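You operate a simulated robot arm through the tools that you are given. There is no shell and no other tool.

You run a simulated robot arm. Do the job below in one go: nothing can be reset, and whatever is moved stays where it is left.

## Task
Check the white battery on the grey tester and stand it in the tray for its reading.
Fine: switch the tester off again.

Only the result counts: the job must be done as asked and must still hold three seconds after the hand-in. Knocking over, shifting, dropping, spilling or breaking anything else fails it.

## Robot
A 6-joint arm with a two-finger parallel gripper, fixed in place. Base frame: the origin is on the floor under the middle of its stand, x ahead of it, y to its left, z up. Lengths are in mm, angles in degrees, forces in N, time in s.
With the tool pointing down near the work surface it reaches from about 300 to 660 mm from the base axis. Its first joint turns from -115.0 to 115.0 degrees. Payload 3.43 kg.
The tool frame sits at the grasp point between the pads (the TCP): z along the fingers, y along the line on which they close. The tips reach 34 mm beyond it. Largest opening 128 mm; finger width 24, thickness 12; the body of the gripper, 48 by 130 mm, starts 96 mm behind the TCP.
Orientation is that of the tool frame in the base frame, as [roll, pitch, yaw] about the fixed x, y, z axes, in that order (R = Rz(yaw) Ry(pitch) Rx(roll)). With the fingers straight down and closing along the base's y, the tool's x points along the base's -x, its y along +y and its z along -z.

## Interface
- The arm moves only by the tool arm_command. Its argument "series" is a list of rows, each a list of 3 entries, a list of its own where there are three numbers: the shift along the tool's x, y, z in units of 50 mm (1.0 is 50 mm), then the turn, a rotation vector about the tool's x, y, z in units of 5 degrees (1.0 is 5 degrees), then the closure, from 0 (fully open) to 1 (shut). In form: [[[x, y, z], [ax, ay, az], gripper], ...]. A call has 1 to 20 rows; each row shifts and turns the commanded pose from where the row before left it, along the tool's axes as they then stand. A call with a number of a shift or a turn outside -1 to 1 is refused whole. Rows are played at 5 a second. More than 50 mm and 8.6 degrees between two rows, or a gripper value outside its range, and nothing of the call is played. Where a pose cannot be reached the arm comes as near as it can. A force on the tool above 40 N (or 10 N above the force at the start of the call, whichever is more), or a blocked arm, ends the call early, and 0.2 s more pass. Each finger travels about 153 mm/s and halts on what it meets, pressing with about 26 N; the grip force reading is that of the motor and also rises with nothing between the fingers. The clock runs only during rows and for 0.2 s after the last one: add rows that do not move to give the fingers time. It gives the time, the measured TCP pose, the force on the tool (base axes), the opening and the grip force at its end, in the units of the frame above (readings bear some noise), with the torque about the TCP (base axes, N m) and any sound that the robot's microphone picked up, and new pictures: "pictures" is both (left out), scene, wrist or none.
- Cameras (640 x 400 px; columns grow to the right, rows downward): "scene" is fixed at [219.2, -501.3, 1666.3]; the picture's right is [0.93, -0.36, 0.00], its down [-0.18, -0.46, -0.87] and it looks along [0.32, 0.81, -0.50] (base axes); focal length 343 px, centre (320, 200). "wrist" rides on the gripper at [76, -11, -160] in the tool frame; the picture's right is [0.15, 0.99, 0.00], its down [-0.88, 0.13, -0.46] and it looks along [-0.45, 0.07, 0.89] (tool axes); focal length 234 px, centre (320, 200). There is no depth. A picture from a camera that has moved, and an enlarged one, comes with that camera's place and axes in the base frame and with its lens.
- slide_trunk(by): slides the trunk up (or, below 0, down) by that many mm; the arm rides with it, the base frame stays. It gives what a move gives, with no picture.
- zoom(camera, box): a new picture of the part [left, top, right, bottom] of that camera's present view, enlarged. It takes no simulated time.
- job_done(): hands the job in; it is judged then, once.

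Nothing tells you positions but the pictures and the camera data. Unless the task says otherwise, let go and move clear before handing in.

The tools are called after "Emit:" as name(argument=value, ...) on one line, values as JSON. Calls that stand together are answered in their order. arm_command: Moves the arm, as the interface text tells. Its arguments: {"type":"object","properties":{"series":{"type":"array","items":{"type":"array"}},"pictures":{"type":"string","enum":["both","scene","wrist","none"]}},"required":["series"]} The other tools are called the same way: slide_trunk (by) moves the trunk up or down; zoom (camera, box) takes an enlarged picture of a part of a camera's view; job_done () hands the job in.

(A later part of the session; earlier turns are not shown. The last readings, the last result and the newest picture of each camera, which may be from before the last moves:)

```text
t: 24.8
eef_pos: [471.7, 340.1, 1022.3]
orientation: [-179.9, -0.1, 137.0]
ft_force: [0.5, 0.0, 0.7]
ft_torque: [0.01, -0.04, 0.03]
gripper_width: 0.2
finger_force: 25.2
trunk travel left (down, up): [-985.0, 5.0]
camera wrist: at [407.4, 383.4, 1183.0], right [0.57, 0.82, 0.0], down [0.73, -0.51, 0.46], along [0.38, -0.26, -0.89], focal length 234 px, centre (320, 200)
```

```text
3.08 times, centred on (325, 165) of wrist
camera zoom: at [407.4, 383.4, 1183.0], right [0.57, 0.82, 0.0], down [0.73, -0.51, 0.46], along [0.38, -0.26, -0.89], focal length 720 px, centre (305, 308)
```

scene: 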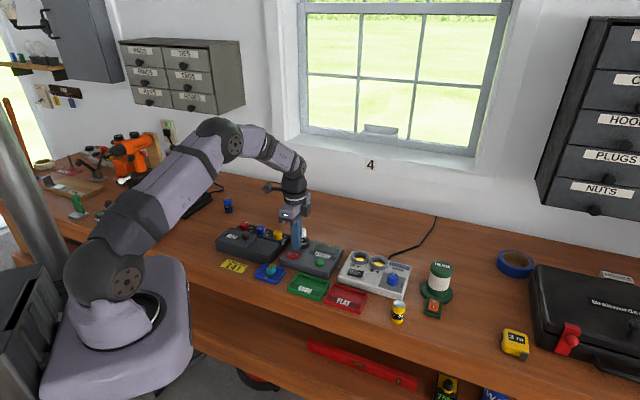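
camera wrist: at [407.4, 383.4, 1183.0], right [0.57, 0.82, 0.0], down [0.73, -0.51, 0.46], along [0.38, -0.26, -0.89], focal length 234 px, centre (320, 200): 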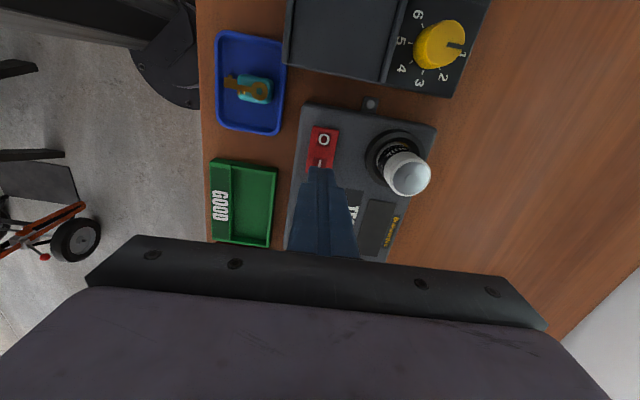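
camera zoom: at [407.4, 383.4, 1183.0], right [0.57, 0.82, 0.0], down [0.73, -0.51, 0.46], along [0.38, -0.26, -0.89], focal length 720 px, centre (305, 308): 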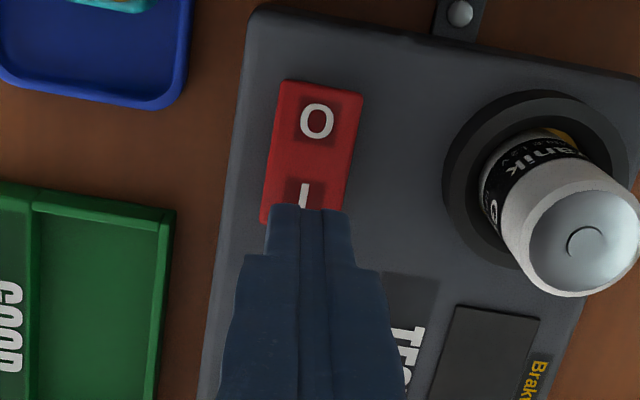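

The closed tip is aligned over the "I" end. I'll shift 2 mm further toward the end and descend carefully.

Emit:
arm_command(series=[[[-0.04, -0.02, 0], [0, 0, 0], 1.0], [[0, 0, 0.2], [0, 0, 0], 1.0], [[0, 0, 0.2], [0, 0, 0], 1.0], [[0, 0, 0.1], [0, 0, 0], 1.0], [[0, 0, 0], [0, 0, 0], 1.0]], pictures="scene")

Emit:
zoom(camera="scene", box=[270, 225, 340, 275])

```text
t: 26.0
eef_pos: [471.5, 338.1, 997.7]
orientation: [-180.0, 0.0, 136.9]
ft_force: [0.7, 0.0, -0.2]
ft_torque: [0.01, 0.01, 0.01]
gripper_width: 0.1
finger_force: 26.3
trunk travel left (down, up): [-985.0, 5.0]
```

scene: 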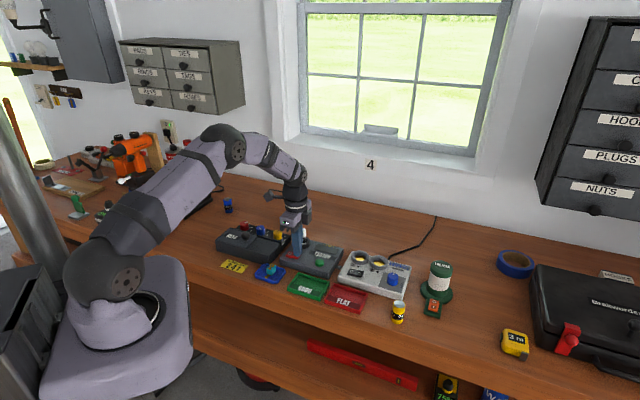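

```text
8.00 times, centred on (305, 250) of scene
camera zoom: at [219.2, -501.3, 1666.3], right [0.93, -0.36, 0.0], down [-0.18, -0.46, -0.87], along [0.32, 0.81, -0.5], focal length 2747 px, centre (440, -200)
```

zoom: 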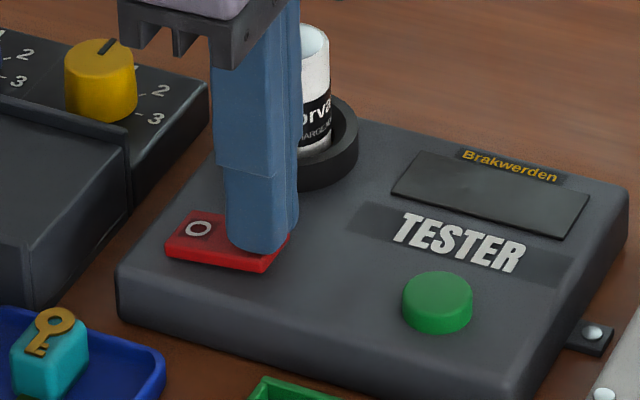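

The tip is just above the rocker. Pressing down in small steps and listening for a click.

Emit:
arm_command(series=[[[0, 0, 0.04], [0, 0, 0], 1.0], [[0, 0, 0.04], [0, 0, 0], 1.0], [[0, 0, 0], [0, 0, 0], 1.0]], pictures="none")

```text
t: 26.8
eef_pos: [471.9, 338.0, 994.3]
orientation: [180.0, 0.0, 137.0]
ft_force: [0.3, 0.6, 0.4]
ft_torque: [-0.01, -0.03, -0.04]
gripper_width: 0.0
finger_force: 25.8
trunk travel left (down, up): [-985.0, 5.0]
```

Emit:
arm_command(series=[[[0, 0, 0.04], [0, 0, 0], 1.0], [[0, 0, 0.04], [0, 0, 0], 1.0], [[0, 0, 0], [0, 0, 0], 1.0]], pictures="none")

Emit:
zoom(camera="scene", box=[270, 225, 340, 275])

```text
t: 27.6
eef_pos: [471.6, 337.6, 994.2]
orientation: [179.6, 0.1, 136.8]
ft_force: [-1.2, -1.9, 25.1]
ft_torque: [0.12, 0.3, -0.21]
gripper_width: 0.0
finger_force: 26.4
trunk travel left (down, up): [-985.0, 5.0]
```

```text
8.00 times, centred on (305, 250) of scene
camera zoom: at [219.2, -501.3, 1666.3], right [0.93, -0.36, 0.0], down [-0.18, -0.46, -0.87], along [0.32, 0.81, -0.5], focal length 2747 px, centre (440, -200)
```

zoom: 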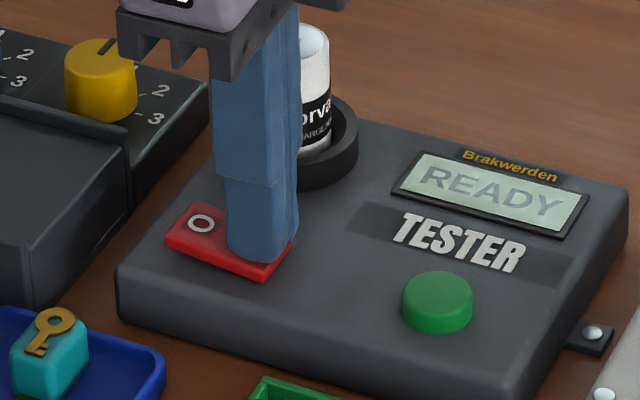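

The display reads READY, so the tester is on. I'll lift, move to the green button at about (526, 286) and approach it.

Emit:
arm_command(series=[[[0, 0, -0.2], [0, 0, 0], 1.0], [[0, 0, -0.6], [0, 0, 0], 1.0], [[-0.75, 0, 0], [0, 0, 0], 1.0], [[-0.75, -0.01, 0], [0, 0, 0], 1.0], [[0, 0, 0.2], [0, 0, 0], 1.0], [[0, 0, 0], [0, 0, 0], 1.0], [[0, 0, 0], [0, 0, 0], 1.0]])

Emit:
zoom(camera="scene", box=[280, 220, 350, 280])

Emit:
zoom(camera="wrist", box=[250, 100, 400, 230])

```text
t: 29.2
eef_pos: [526.7, 285.9, 1018.5]
orientation: [-179.9, 0.1, 137.0]
ft_force: [0.7, 0.6, 0.5]
ft_torque: [0.0, -0.01, -0.02]
gripper_width: 0.2
finger_force: 26.2
trunk travel left (down, up): [-985.0, 5.0]
camera wrist: at [462.8, 329.2, 1179.2], right [0.57, 0.82, 0.0], down [0.73, -0.51, 0.46], along [0.38, -0.26, -0.89], focal length 234 px, centre (320, 200)
```

scene: 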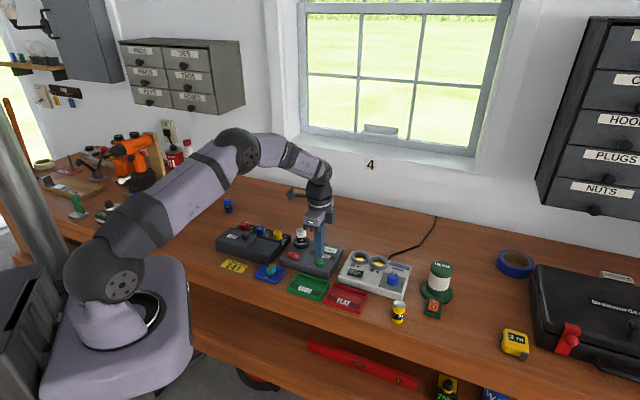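
wrist: 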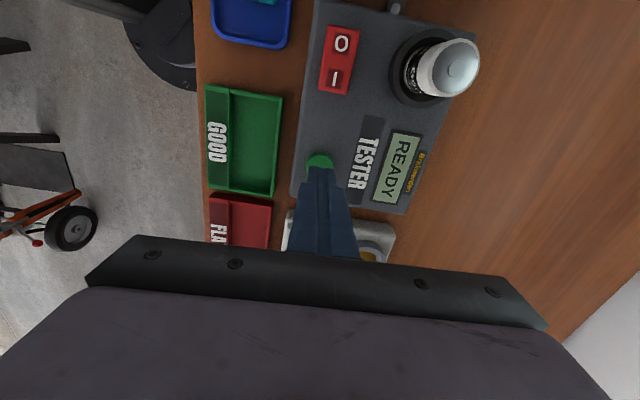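

```text
6.67 times, centred on (315, 250) of scene
camera zoom: at [219.2, -501.3, 1666.3], right [0.93, -0.36, 0.0], down [-0.18, -0.46, -0.87], along [0.32, 0.81, -0.5], focal length 2289 px, centre (353, -133)
```

zoom: 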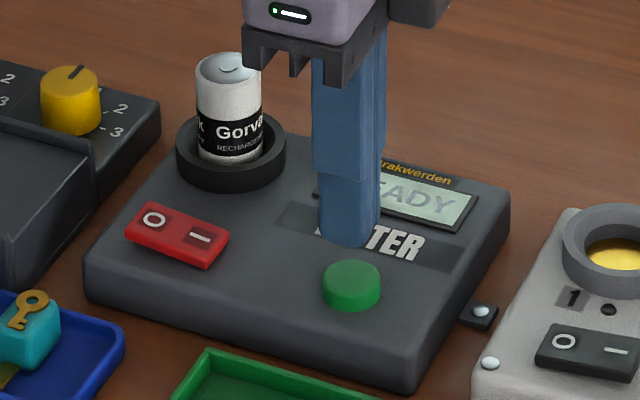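

```text
3.08 times, centred on (325, 165) of wrist
camera zoom: at [462.8, 329.2, 1179.2], right [0.57, 0.82, 0.0], down [0.73, -0.51, 0.46], along [0.38, -0.26, -0.89], focal length 720 px, centre (305, 308)
```

zoom: 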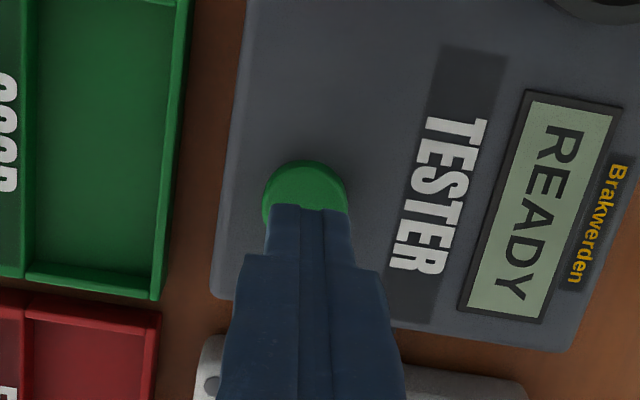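

The rocker has flipped (O raised) and the tip is centred over the green button. Lowering onto it.

Emit:
arm_command(series=[[[0.03, -0.01, 0.2], [0, 0, 0], 1.0], [[0, 0, 0.2], [0, 0, 0], 1.0], [[0, 0, 0.04], [0, 0, 0], 1.0], [[0, 0, 0], [0, 0, 0], 1.0]], pictures="none")

Emit:
zoom(camera="scene", box=[280, 220, 350, 280])

```text
t: 30.2
eef_pos: [524.5, 287.1, 997.8]
orientation: [-180.0, 0.0, 136.9]
ft_force: [-0.2, 0.1, -0.5]
ft_torque: [0.02, 0.02, 0.04]
gripper_width: 0.1
finger_force: 26.1
trunk travel left (down, up): [-985.0, 5.0]
```

```text
6.67 times, centred on (315, 250) of scene
camera zoom: at [219.2, -501.3, 1666.3], right [0.93, -0.36, 0.0], down [-0.18, -0.46, -0.87], along [0.32, 0.81, -0.5], focal length 2289 px, centre (353, -133)
```

zoom: 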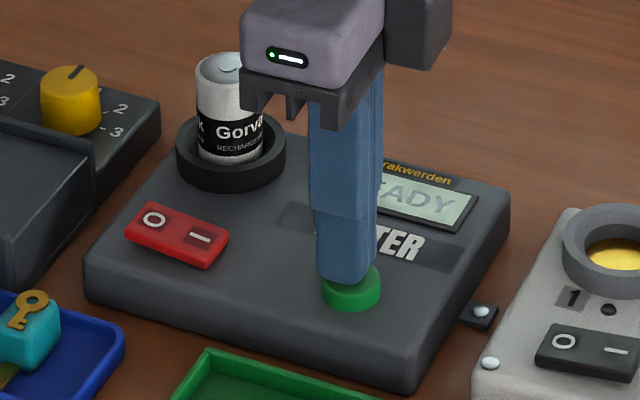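

Emit:
arm_command(series=[[[-0.02, 0, 0.04], [0, 0, 0], 1.0], [[0, 0, 0.04], [0, 0, 0], 1.0], [[0, 0, 0.03], [0, 0, 0], 1.0], [[0, 0, 0], [0, 0, 0], 1.0]], pictures="none")

Emit:
zoom(camera="scene", box=[280, 220, 350, 280])

Emit:
zoom(camera="wrist", box=[290, 60, 480, 230])

```text
t: 31.2
eef_pos: [525.3, 284.8, 991.9]
orientation: [180.0, 0.0, 136.9]
ft_force: [-0.5, -0.3, 0.1]
ft_torque: [0.0, 0.0, 0.02]
gripper_width: 0.1
finger_force: 26.2
trunk travel left (down, up): [-985.0, 5.0]
```

```text
6.67 times, centred on (315, 250) of scene
camera zoom: at [219.2, -501.3, 1666.3], right [0.93, -0.36, 0.0], down [-0.18, -0.46, -0.87], along [0.32, 0.81, -0.5], focal length 2289 px, centre (353, -133)
```

zoom: 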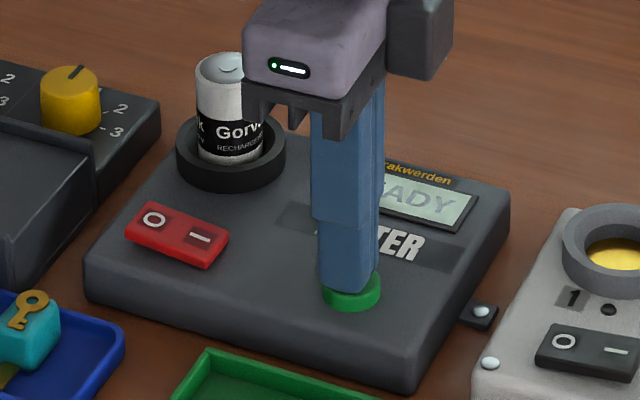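

```text
2.35 times, centred on (385, 145) of wrist
camera zoom: at [461.8, 328.7, 1152.7], right [0.57, 0.82, 0.0], down [0.73, -0.51, 0.46], along [0.38, -0.26, -0.89], focal length 551 px, centre (167, 329)
```

zoom: 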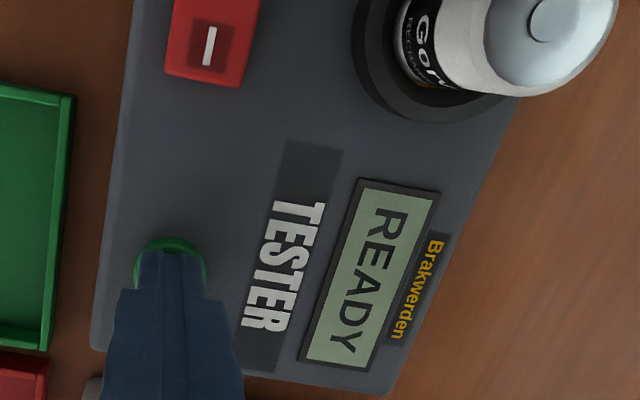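

No contact yet with the button at TCP z≈992. Continuing down in 2 mm steps.

Emit:
arm_command(series=[[[0, 0, 0.04], [0, 0, 0], 1.0], [[0, 0, 0.04], [0, 0, 0], 1.0], [[0, 0, 0], [0, 0, 0], 1.0]], pictures="none")

Emit:
zoom(camera="scene", box=[280, 220, 350, 280])

Emit:
zoom(camera="wrist", box=[290, 60, 480, 230])

```text
t: 32.0
eef_pos: [525.8, 285.9, 989.1]
orientation: [180.0, 0.1, 137.0]
ft_force: [-1.2, 0.0, 2.7]
ft_torque: [-0.02, 0.02, -0.02]
gripper_width: 0.0
finger_force: 25.9
trunk travel left (down, up): [-985.0, 5.0]
heard: click
```

```text
6.67 times, centred on (315, 250) of scene
camera zoom: at [219.2, -501.3, 1666.3], right [0.93, -0.36, 0.0], down [-0.18, -0.46, -0.87], along [0.32, 0.81, -0.5], focal length 2289 px, centre (353, -133)
```

zoom: 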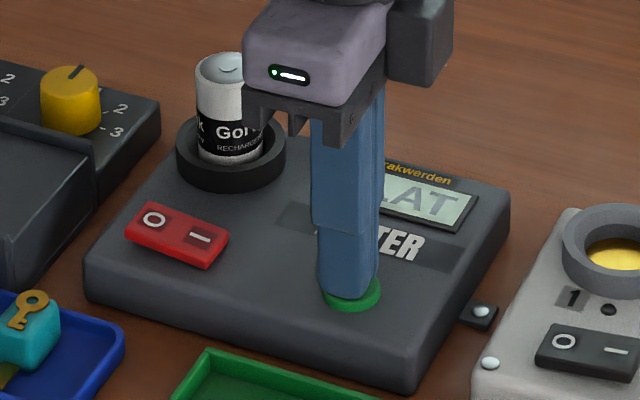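

```text
2.35 times, centred on (385, 145) of wrist
camera zoom: at [461.7, 328.6, 1149.2], right [0.57, 0.82, 0.0], down [0.73, -0.51, 0.46], along [0.38, -0.26, -0.89], focal length 551 px, centre (167, 329)
```

zoom: 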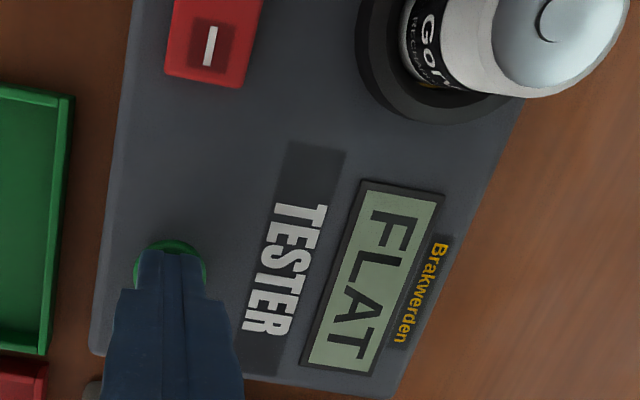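

The tester reads FLAT for the white battery, so it belongs in the red FLAT tray. I'll lift, confirm the reading stays, and move above the rocker's O end to switch the tester off.

Emit:
arm_command(series=[[[0, 0, -0.4], [0, 0, 0], 1.0], [[0, 0, -0.8], [0, 0, 0], 1.0], [[0, 0, 0], [0, 0, 0], 1.0], [[0, 0, 0], [0, 0, 0], 1.0], [[0, 0, 0], [0, 0, 0], 1.0]])

Emit:
zoom(camera="wrist", box=[280, 60, 480, 230])

```text
t: 33.2
eef_pos: [527.1, 283.9, 1049.5]
orientation: [179.9, 0.1, 137.0]
ft_force: [-0.2, -0.6, 0.7]
ft_torque: [-0.03, 0.01, -0.02]
gripper_width: 0.0
finger_force: 26.2
trunk travel left (down, up): [-985.0, 5.0]
camera wrist: at [462.5, 328.2, 1209.3], right [0.57, 0.82, 0.0], down [0.73, -0.51, 0.46], along [0.37, -0.26, -0.89], focal length 234 px, centre (320, 200)
```

scene: 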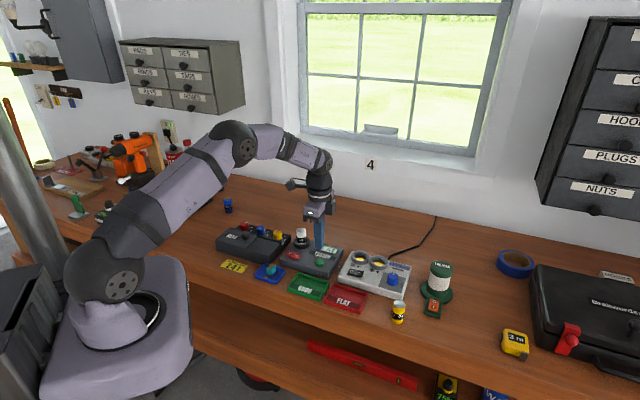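
wrist: 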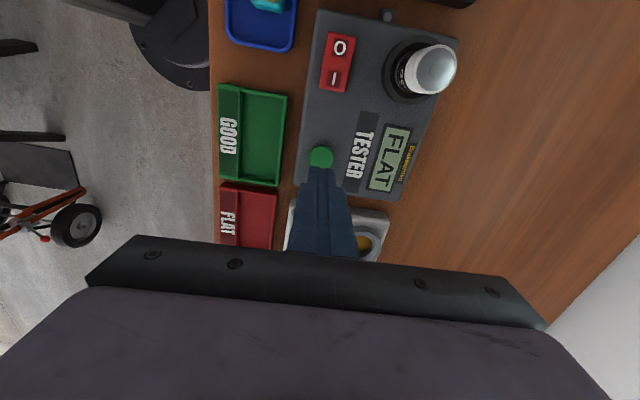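

```text
2.35 times, centred on (380, 145) of wrist
camera zoom: at [462.5, 328.2, 1209.3], right [0.57, 0.82, 0.0], down [0.73, -0.51, 0.46], along [0.37, -0.26, -0.89], focal length 551 px, centre (179, 329)
```

zoom: 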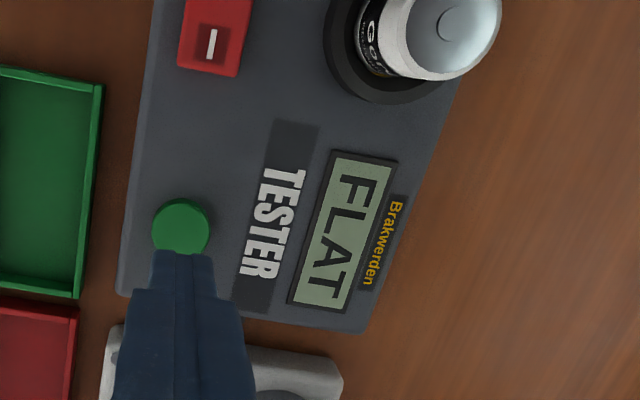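

FLAT is stable. Moving above the rocker's O end at about (449, 360).

Emit:
arm_command(series=[[[0.713, 0.014, 0], [0, 0, 0], 1.0], [[0.713, 0.014, 0], [0, 0, 0], 1.0], [[0.713, 0.014, 0], [0, 0, 0], 1.0], [[0, 0, 0.4], [0, 0, 0], 1.0], [[0, 0, 0.3], [0, 0, 0], 1.0], [[0, 0, 0], [0, 0, 0], 1.0], [[0, 0, 0], [0, 0, 0], 1.0]])

Emit:
zoom(camera="scene", box=[270, 215, 340, 275])

Emit:
zoom(camera="wrist", box=[250, 100, 400, 230])

```text
t: 34.8
eef_pos: [448.2, 360.5, 1014.0]
orientation: [180.0, -0.1, 137.0]
ft_force: [-0.8, -1.1, 0.3]
ft_torque: [-0.02, 0.02, 0.0]
gripper_width: 0.1
finger_force: 25.5
trunk travel left (down, up): [-985.0, 5.0]
camera wrist: at [384.9, 402.4, 1173.2], right [0.57, 0.82, 0.0], down [0.73, -0.51, 0.46], along [0.38, -0.26, -0.89], focal length 234 px, centre (320, 200)
```

scene: 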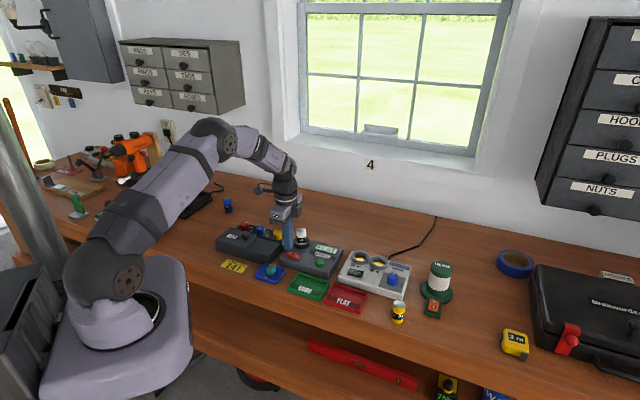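
wrist: 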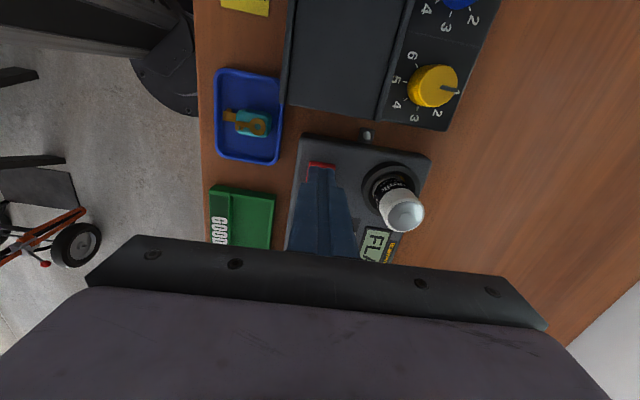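

```text
6.67 times, centred on (305, 245) of scene
camera zoom: at [219.2, -501.3, 1666.3], right [0.93, -0.36, 0.0], down [-0.18, -0.46, -0.87], along [0.32, 0.81, -0.5], focal length 2289 px, centre (420, -100)
```

zoom: 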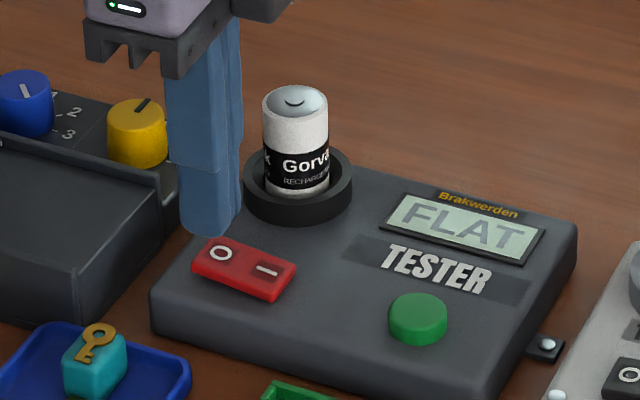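

```text
3.08 times, centred on (325, 165) of wrist
camera zoom: at [384.9, 402.4, 1173.2], right [0.57, 0.82, 0.0], down [0.73, -0.51, 0.46], along [0.38, -0.26, -0.89], focal length 720 px, centre (305, 308)
```

zoom: 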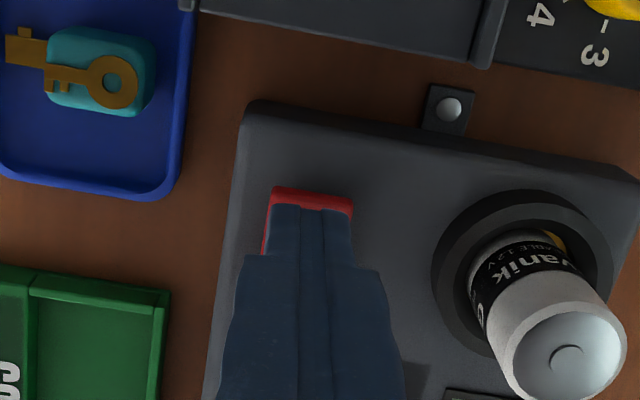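

The tip is lined up over the O end. Shifting 2 mm outward and pressing in steps.

Emit:
arm_command(series=[[[0.03, 0, 0.1], [0, 0, 0], 1.0], [[0, 0, 0.1], [0, 0, 0], 1.0], [[0, 0, 0.1], [0, 0, 0], 1.0], [[0, 0, 0.06], [0, 0, 0], 1.0], [[0, 0, 0.06], [0, 0, 0], 1.0], [[0, 0, 0], [0, 0, 0], 1.0]], pictures="none")

Emit:
zoom(camera="scene", box=[270, 215, 340, 275])

```text
t: 36.2
eef_pos: [447.8, 360.7, 993.1]
orientation: [179.8, 0.1, 137.0]
ft_force: [-1.9, 0.4, 9.5]
ft_torque: [-0.12, 0.0, 0.1]
gripper_width: 0.2
finger_force: 26.0
trunk travel left (down, up): [-985.0, 5.0]
```

```text
6.67 times, centred on (305, 245) of scene
camera zoom: at [219.2, -501.3, 1666.3], right [0.93, -0.36, 0.0], down [-0.18, -0.46, -0.87], along [0.32, 0.81, -0.5], focal length 2289 px, centre (420, -100)
```

zoom: 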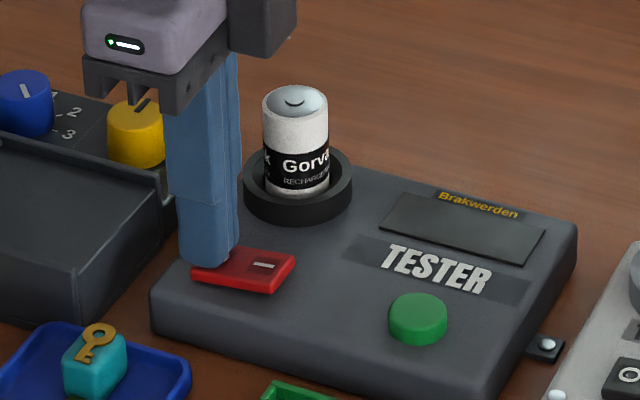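

The display has gone dark, so the tester is off. I'll lift, check that it stays off, and move back above the battery with the gripper opening.

Emit:
arm_command(series=[[[0, 0, -0.4], [0, 0, 0], 1.0], [[0, 0, -0.8], [0, 0, 0], 1.0], [[0, 0, -0.6], [0, 0, 0], 0.8], [[-0.119, 0.723, 0], [0, 0, 0], 0.6], [[-0.119, 0.723, 0], [0, 0, 0], 0.54], [[0, 0, 0], [0, 0, 0], 0.54], [[0, 0, 0], [0, 0, 0], 0.54]])

Emit:
zoom(camera="scene", box=[270, 215, 350, 275])

Emit:
zoom(camera="wrist", box=[230, 100, 400, 230])

```text
t: 37.8
eef_pos: [505.9, 405.7, 1082.1]
orientation: [-179.9, -0.1, 136.9]
ft_force: [0.3, -0.3, 0.0]
ft_torque: [-0.02, 0.0, 0.04]
gripper_width: 58.8
finger_force: 0.2
trunk travel left (down, up): [-985.0, 5.0]
camera wrist: at [441.9, 448.5, 1242.1], right [0.57, 0.82, 0.0], down [0.73, -0.51, 0.46], along [0.37, -0.26, -0.89], focal length 234 px, centre (320, 200)
```

scene: 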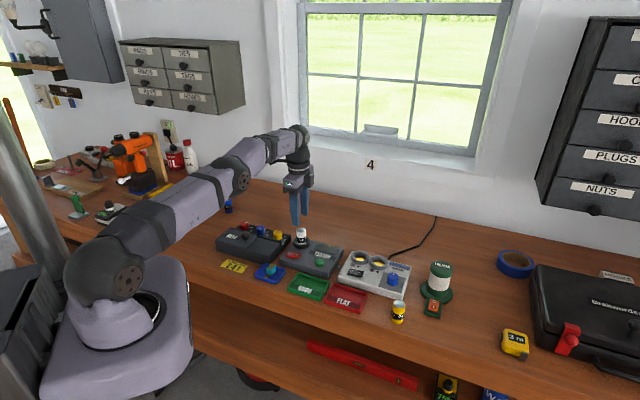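
wrist: 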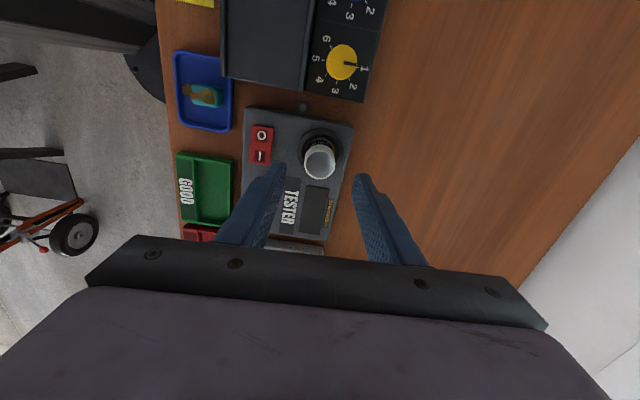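

```text
6.67 times, centred on (310, 245) of scene
camera zoom: at [219.2, -501.3, 1666.3], right [0.93, -0.36, 0.0], down [-0.18, -0.46, -0.87], along [0.32, 0.81, -0.5], focal length 2289 px, centre (387, -100)
```

zoom: 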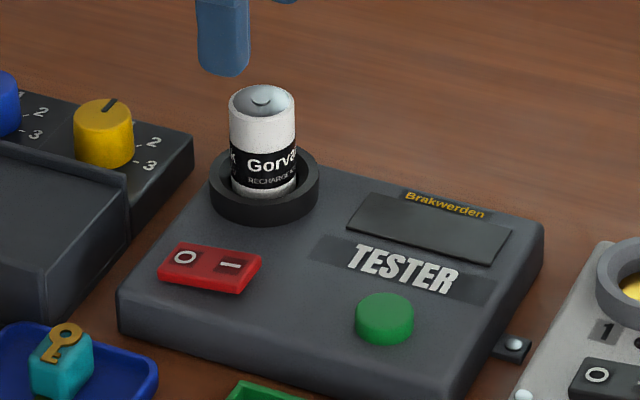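

```text
3.08 times, centred on (315, 165) of wrist
camera zoom: at [441.9, 448.5, 1242.1], right [0.57, 0.82, 0.0], down [0.73, -0.51, 0.46], along [0.37, -0.26, -0.89], focal length 720 px, centre (335, 308)
```

zoom: 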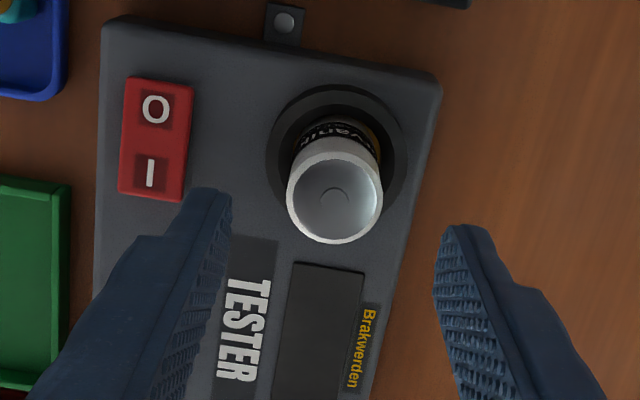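

The tester is off and the battery stands in the well beneath the open fingers. Descending to the same grip height and closing.

Emit:
arm_command(series=[[[0, 0, 0.4], [0, 0, 0], 0.54], [[0, 0, 0.4], [0, 0, 0], 0.54], [[0, 0, 0.3], [0, 0, 0], 0.54], [[0, 0, 0.25], [0, 0, 0], 0.54], [[0, 0, 0.18], [0, 0, 0], 0.54], [[0, 0, 0], [0, 0, 0], 0.54], [[0, 0, 0], [0, 0, 0], 0.66], [[0, 0, 0], [0, 0, 0], 0.74], [[0, 0, 0], [0, 0, 0], 0.85], [[0, 0, 0], [0, 0, 0], 1.0], [[0, 0, 0], [0, 0, 0], 1.0]])

Emit:
zoom(camera="scene", box=[270, 215, 350, 275])

```text
t: 40.2
eef_pos: [503.7, 404.9, 1006.0]
orientation: [180.0, 0.0, 136.9]
ft_force: [0.7, 0.3, -0.6]
ft_torque: [0.0, -0.03, -0.01]
gripper_width: 31.7
finger_force: 26.2
trunk travel left (down, up): [-985.0, 5.0]
camera wrist: at [441.4, 448.3, 1166.1], right [0.57, 0.82, 0.0], down [0.73, -0.51, 0.46], along [0.38, -0.26, -0.89], focal length 234 px, centre (320, 200)
```

scene: 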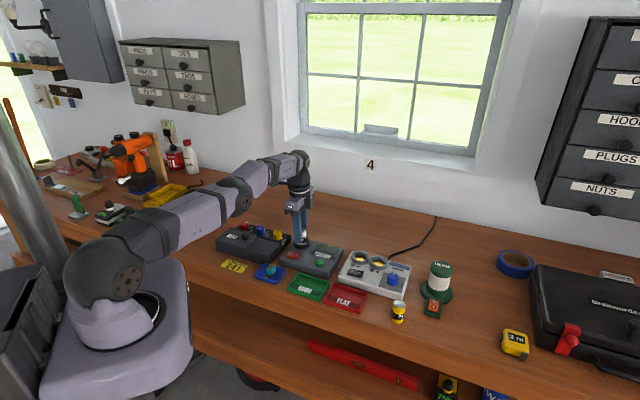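
wrist: 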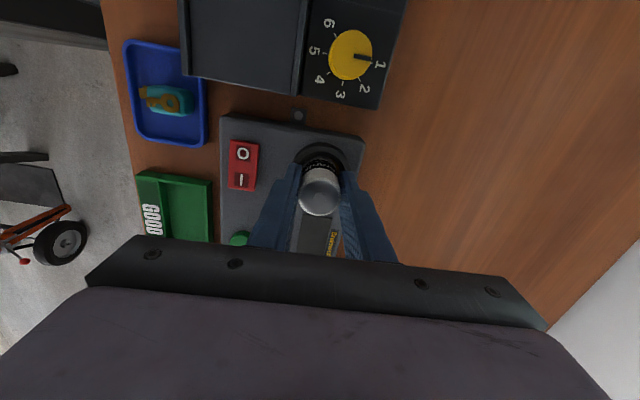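

```text
6.67 times, centred on (310, 245) of scene
camera zoom: at [219.2, -501.3, 1666.3], right [0.93, -0.36, 0.0], down [-0.18, -0.46, -0.87], along [0.32, 0.81, -0.5], focal length 2289 px, centre (387, -100)
```

zoom: 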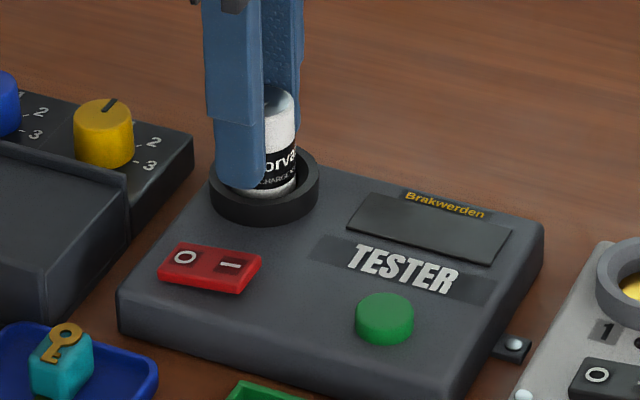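

The battery is gripped again. Lifting it out of the well, then carrying it to above the FLAT tray's floor at about (559, 147).

Emit:
arm_command(series=[[[0, 0, -0.2], [0, 0, 0], 1.0], [[0, 0, -0.4], [0, 0, 0], 1.0], [[0, 0, -0.5], [0, 0, 0], 1.0], [[0, 0, -0.5], [0, 0, 0], 1.0], [[-0.3, -0.2, 0], [0, 0, 0], 1.0], [[-0.618, -0.43, 0], [0, 0, 0], 1.0], [[-0.618, -0.43, 0], [0, 0, 0], 1.0], [[-0.618, -0.43, 0], [0, 0, 0], 1.0], [[-0.618, -0.43, 0], [0, 0, 0], 1.0], [[-0.618, -0.43, 0], [0, 0, 0], 1.0], [[-0.618, -0.43, 0], [0, 0, 0], 1.0], [[-0.318, -0.23, 0], [0, 0, 0], 1.0], [[0, 0, 0], [0, 0, 0], 1.0], [[0, 0, 0], [0, 0, 0], 1.0]])

Emit:
zoom(camera="scene", box=[315, 260, 385, 320])

Emit:
zoom(camera="wrist", box=[240, 70, 420, 230])

```text
t: 43.2
eef_pos: [563.2, 149.0, 1086.1]
orientation: [-180.0, 0.0, 137.1]
ft_force: [-0.3, -0.1, -1.9]
ft_torque: [-0.01, -0.03, 0.0]
gripper_width: 31.7
finger_force: 25.8
trunk travel left (down, up): [-985.0, 5.0]
camera wrist: at [499.0, 190.9, 1245.8], right [0.57, 0.82, 0.0], down [0.73, -0.51, 0.46], along [0.38, -0.26, -0.89], focal length 234 px, centre (320, 200)
```

scene: 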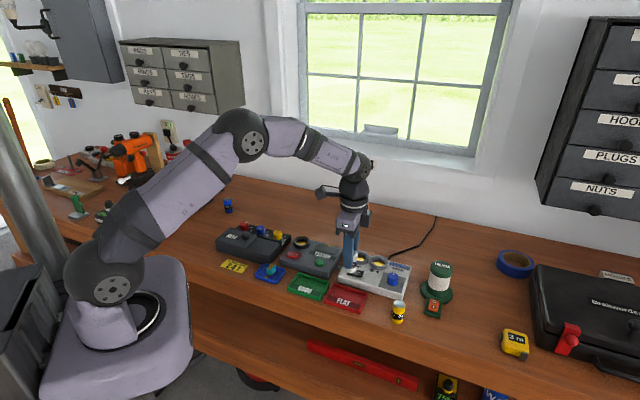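
wrist: 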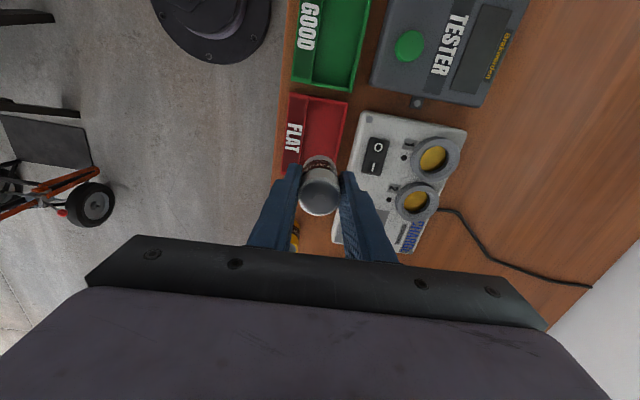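

```text
6.67 times, centred on (350, 290) of scene
camera zoom: at [219.2, -501.3, 1666.3], right [0.93, -0.36, 0.0], down [-0.18, -0.46, -0.87], along [0.32, 0.81, -0.5], focal length 2289 px, centre (120, -400)
```

zoom: 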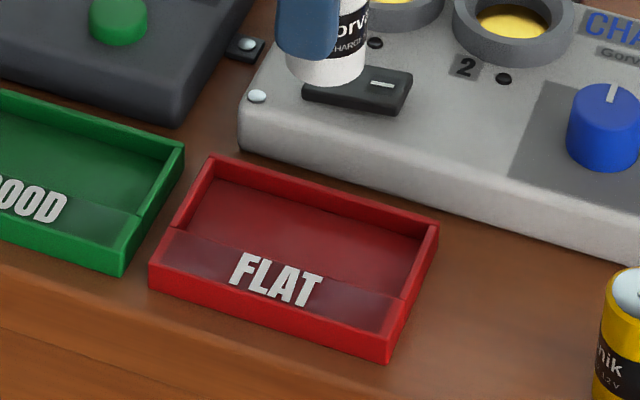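

```text
2.50 times, centred on (330, 150) of wrist
camera zoom: at [499.0, 190.9, 1245.8], right [0.57, 0.82, 0.0], down [0.73, -0.51, 0.46], along [0.38, -0.26, -0.89], focal length 585 px, centre (295, 325)
```

zoom: 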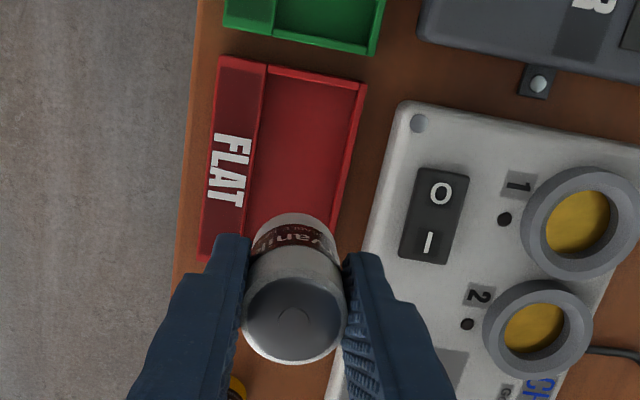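

The tray has a raised label ledge in front and a pocket about 46 × 104 mm, and the tool is centred over that pocket. I'll descend to just above the floor.

Emit:
arm_command(series=[[[0.03, 0, 0], [0, 0, 0], 1.0], [[0, 0, 0.5], [0, 0, 0], 1.0], [[0, 0, 0.5], [0, 0, 0], 1.0], [[0, 0, 0.4], [0, 0, 0], 1.0], [[0, 0, 0.3], [0, 0, 0], 1.0], [[0, 0, 0.2], [0, 0, 0], 1.0], [[0, 0, 0], [0, 0, 0], 1.0], [[0, 0, 0], [0, 0, 0], 1.0]])

Emit:
zoom(camera="scene", box=[315, 260, 385, 320])

Emit:
zoom(camera="wrist", box=[240, 70, 420, 230])

```text
t: 45.0
eef_pos: [561.0, 149.9, 991.0]
orientation: [180.0, 0.0, 136.7]
ft_force: [0.8, 0.1, -1.6]
ft_torque: [-0.02, 0.0, 0.01]
gripper_width: 31.7
finger_force: 26.5
trunk travel left (down, up): [-985.0, 5.0]
camera wrist: at [496.9, 192.4, 1150.7], right [0.57, 0.82, 0.0], down [0.73, -0.51, 0.46], along [0.37, -0.26, -0.89], focal length 234 px, centre (320, 200)
```

scene: 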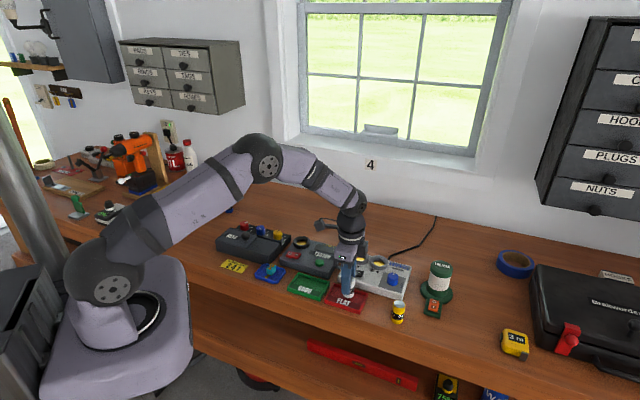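
wrist: 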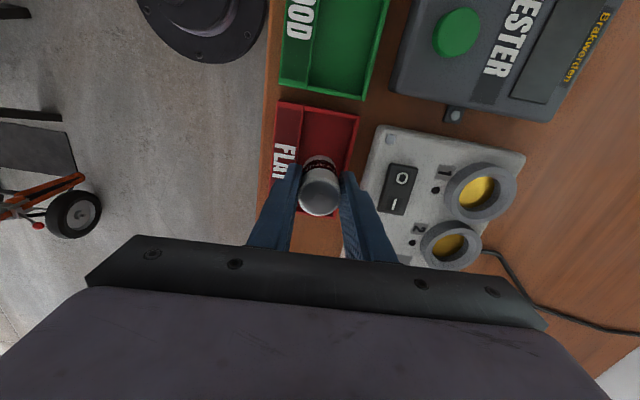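

```text
6.67 times, centred on (350, 290) of scene
camera zoom: at [219.2, -501.3, 1666.3], right [0.93, -0.36, 0.0], down [-0.18, -0.46, -0.87], along [0.32, 0.81, -0.5], focal length 2289 px, centre (120, -400)
```

zoom: 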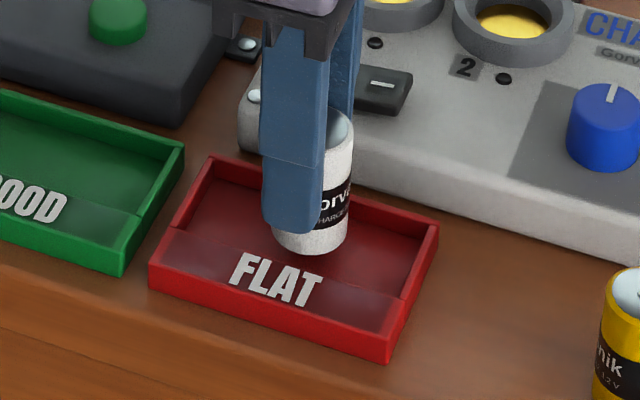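

```text
2.50 times, centred on (330, 150) of wrist
camera zoom: at [496.9, 192.4, 1150.7], right [0.57, 0.82, 0.0], down [0.73, -0.51, 0.46], along [0.37, -0.26, -0.89], focal length 585 px, centre (295, 325)
```

zoom: 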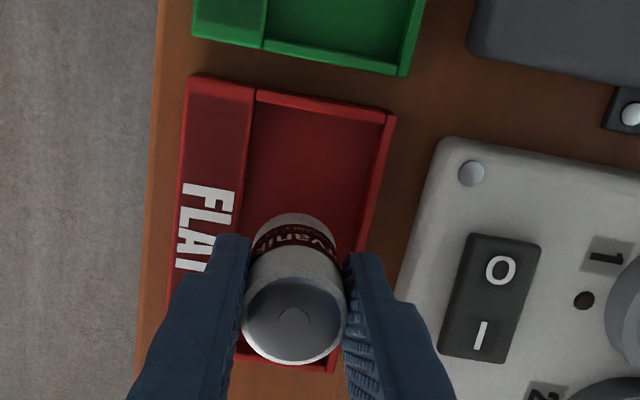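

The battery is just above the tray floor. I'll zoom closely to verify the clearance to the ledge and back wall before setting it down.

Emit:
zoom(camera="wrist", box=[265, 95, 375, 225])

Emit:
zoom(camera="scene", box=[328, 275, 372, 315])

```text
3.08 times, centred on (320, 160) of wrist
camera zoom: at [496.9, 192.4, 1150.7], right [0.57, 0.82, 0.0], down [0.73, -0.51, 0.46], along [0.37, -0.26, -0.89], focal length 720 px, centre (320, 323)
```

zoom: 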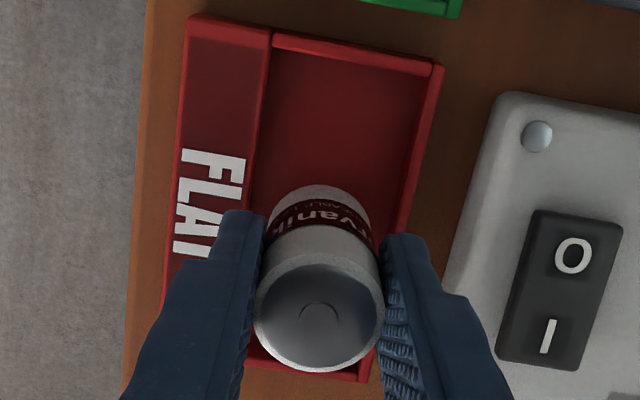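

```text
10.00 times, centred on (350, 295) of scene
camera zoom: at [219.2, -501.3, 1666.3], right [0.93, -0.36, 0.0], down [-0.18, -0.46, -0.87], along [0.32, 0.81, -0.5], focal length 3434 px, centre (20, -750)
```

zoom: 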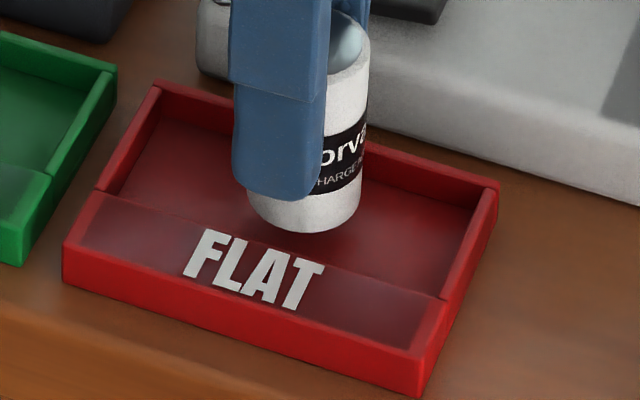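

Clearances are about 7 mm to the ledge and the back wall. Lowering the battery to the tray floor in small steps.

Emit:
arm_command(series=[[[0, 0, 0.06], [0, 0, 0], 1.0], [[0, 0, 0.06], [0, 0, 0], 1.0], [[0, 0, 0.04], [0, 0, 0], 1.0], [[0, 0, 0], [0, 0, 0], 1.0]], pictures="none")

```text
t: 46.0
eef_pos: [560.5, 150.1, 982.1]
orientation: [180.0, 0.0, 136.9]
ft_force: [0.5, 1.0, -1.2]
ft_torque: [0.0, -0.02, -0.02]
gripper_width: 31.7
finger_force: 26.5
trunk travel left (down, up): [-985.0, 5.0]
```

Emit:
arm_command(series=[[[0, 0, 0.03], [0, 0, 0], 1.0], [[0, 0, 0.02], [0, 0, 0], 1.0], [[0, 0, 0], [0, 0, 0], 1.0]], pictures="none")

```text
t: 46.8
eef_pos: [559.9, 149.5, 980.3]
orientation: [179.9, 0.1, 136.9]
ft_force: [-0.1, -1.1, -2.4]
ft_torque: [0.02, 0.03, 0.05]
gripper_width: 31.8
finger_force: 25.7
trunk travel left (down, up): [-985.0, 5.0]
```

Emit:
arm_command(series=[[[0, 0, 0.02], [0, 0, 0], 1.0], [[0, 0, 0.01], [0, 0, 0], 1.0], [[0, 0, 0], [0, 0, 0], 1.0]], pictures="none")

```text
t: 47.6
eef_pos: [559.8, 150.4, 980.5]
orientation: [179.9, 0.1, 137.0]
ft_force: [-0.1, -0.1, 3.8]
ft_torque: [-0.01, 0.06, 0.03]
gripper_width: 31.9
finger_force: 26.2
trunk travel left (down, up): [-985.0, 5.0]
```

Contact with the tray floor (about 4 N). Checking the view, then releasing gently to a small opening.

Emit:
zoom(camera="scene", box=[328, 275, 372, 315])

Emit:
arm_command(series=[[[0, 0, 0], [0, 0, 0], 0.73], [[0, 0, 0], [0, 0, 0], 0.69], [[0, 0, 0], [0, 0, 0], 0.66], [[0, 0, 0], [0, 0, 0], 0.66], [[0, 0, 0], [0, 0, 0], 0.66]])

Emit:
zoom(camera="wrist", box=[265, 95, 375, 225])

```text
10.00 times, centred on (350, 295) of scene
camera zoom: at [219.2, -501.3, 1666.3], right [0.93, -0.36, 0.0], down [-0.18, -0.46, -0.87], along [0.32, 0.81, -0.5], focal length 3434 px, centre (20, -750)
```

zoom: 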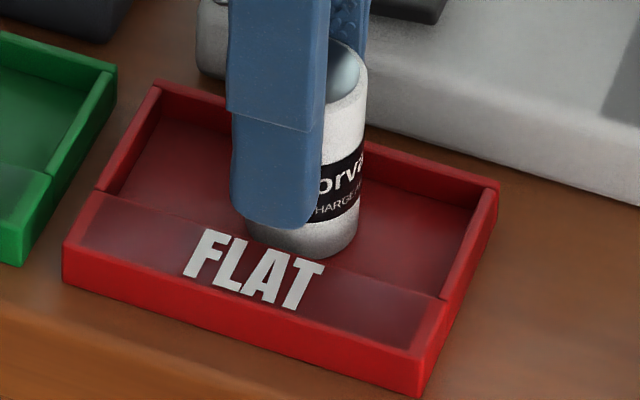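

```text
t: 48.8
eef_pos: [559.8, 149.9, 979.8]
orientation: [-179.9, -0.1, 136.8]
ft_force: [-0.1, -0.8, -0.3]
ft_torque: [-0.03, 0.01, 0.02]
gripper_width: 43.6
finger_force: 0.1
trunk travel left (down, up): [-985.0, 5.0]
camera wrist: at [496.6, 192.2, 1139.4], right [0.57, 0.82, 0.0], down [0.73, -0.51, 0.46], along [0.38, -0.26, -0.89], focal length 234 px, centre (320, 200)
```

scene: 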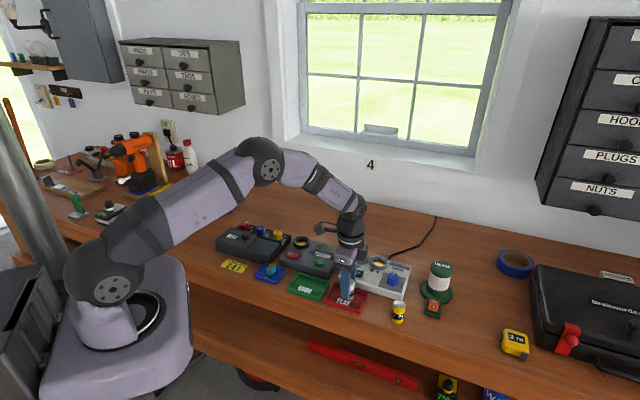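
wrist: 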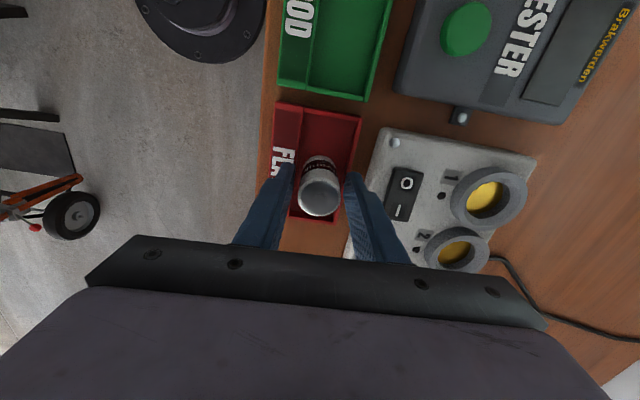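

```text
3.08 times, centred on (320, 160) of wrist
camera zoom: at [496.6, 192.2, 1139.4], right [0.57, 0.82, 0.0], down [0.73, -0.51, 0.46], along [0.38, -0.26, -0.89], focal length 720 px, centre (320, 323)
```

zoom: 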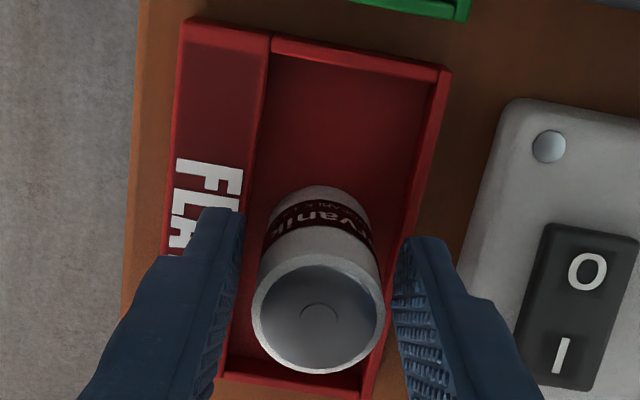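

The battery is free and upright in the FLAT pocket. Rising straight up and clear.

Emit:
arm_command(series=[[[0, 0, -0.1], [0, 0, 0], 0.66], [[0, 0, -0.2], [0, 0, 0], 0.66], [[0, 0, -0.4], [0, 0, 0], 0.66], [[0, 0, -0.6], [0, 0, 0], 0.66], [[0, 0, -0.8], [0, 0, 0], 0.66], [[0, 0, -0.8], [0, 0, 0], 0.66], [[0.6, 0.4, 0], [0, 0, 0], 0.66], [[0.6, 0.4, 0], [0, 0, 0], 0.66], [[0, 0, 0], [0, 0, 0], 0.66], [[0, 0, 0], [0, 0, 0], 0.66]])

Emit:
zoom(camera="scene", box=[260, 215, 420, 330])

Emit:
zoom(camera="wrist", box=[230, 50, 430, 230])

Emit:
zoom(camera="scene", box=[320, 265, 380, 320])

```text
t: 51.0
eef_pos: [544.6, 220.9, 1123.8]
orientation: [-180.0, 0.0, 137.0]
ft_force: [0.3, -0.6, 0.1]
ft_torque: [-0.01, -0.03, -0.04]
gripper_width: 43.5
finger_force: 0.0
trunk travel left (down, up): [-985.0, 5.0]
camera wrist: at [479.2, 263.5, 1284.1], right [0.57, 0.82, 0.0], down [0.73, -0.51, 0.46], along [0.38, -0.26, -0.89], focal length 234 px, centre (320, 200)
```

scene: 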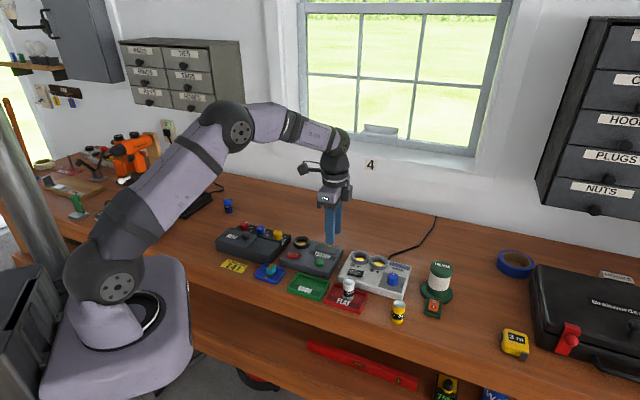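
wrist: 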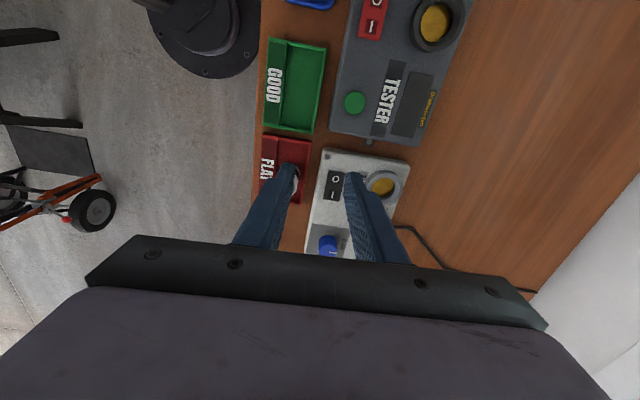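

```text
3.48 times, centred on (340, 272) of scene
camera zoom: at [219.2, -501.3, 1666.3], right [0.93, -0.36, 0.0], down [-0.18, -0.46, -0.87], along [0.32, 0.81, -0.5], focal length 1194 px, centre (250, -52)
```

zoom: 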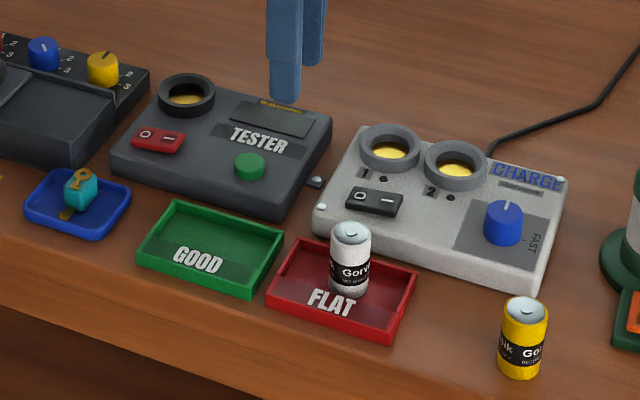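

```text
2.22 times, centred on (330, 140) of wrist
camera zoom: at [479.2, 263.5, 1284.1], right [0.57, 0.82, 0.0], down [0.73, -0.51, 0.46], along [0.38, -0.26, -0.89], focal length 520 px, centre (298, 333)
```

zoom: 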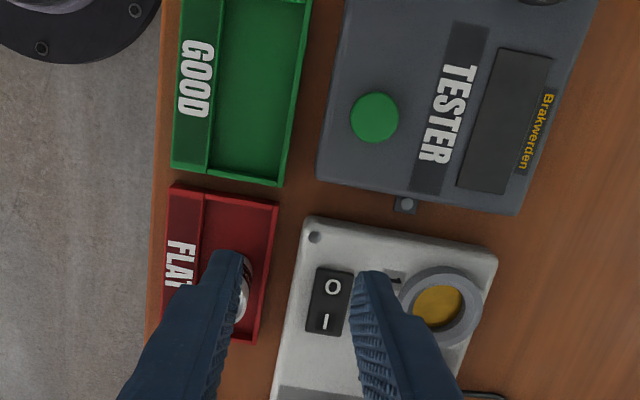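

```text
7.27 times, centred on (350, 292) of scene
camera zoom: at [219.2, -501.3, 1666.3], right [0.93, -0.36, 0.0], down [-0.18, -0.46, -0.87], along [0.32, 0.81, -0.5], focal length 2497 px, centre (102, -473)
```

zoom: 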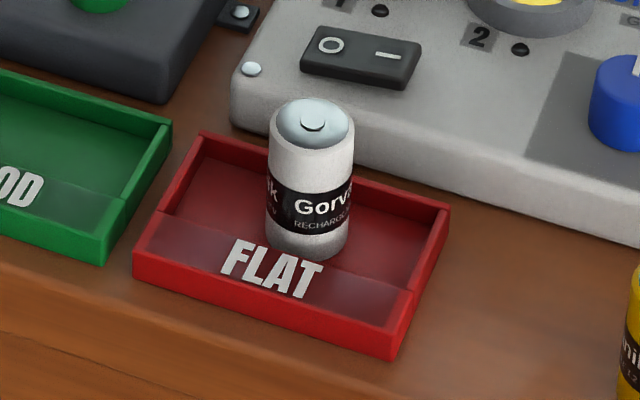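

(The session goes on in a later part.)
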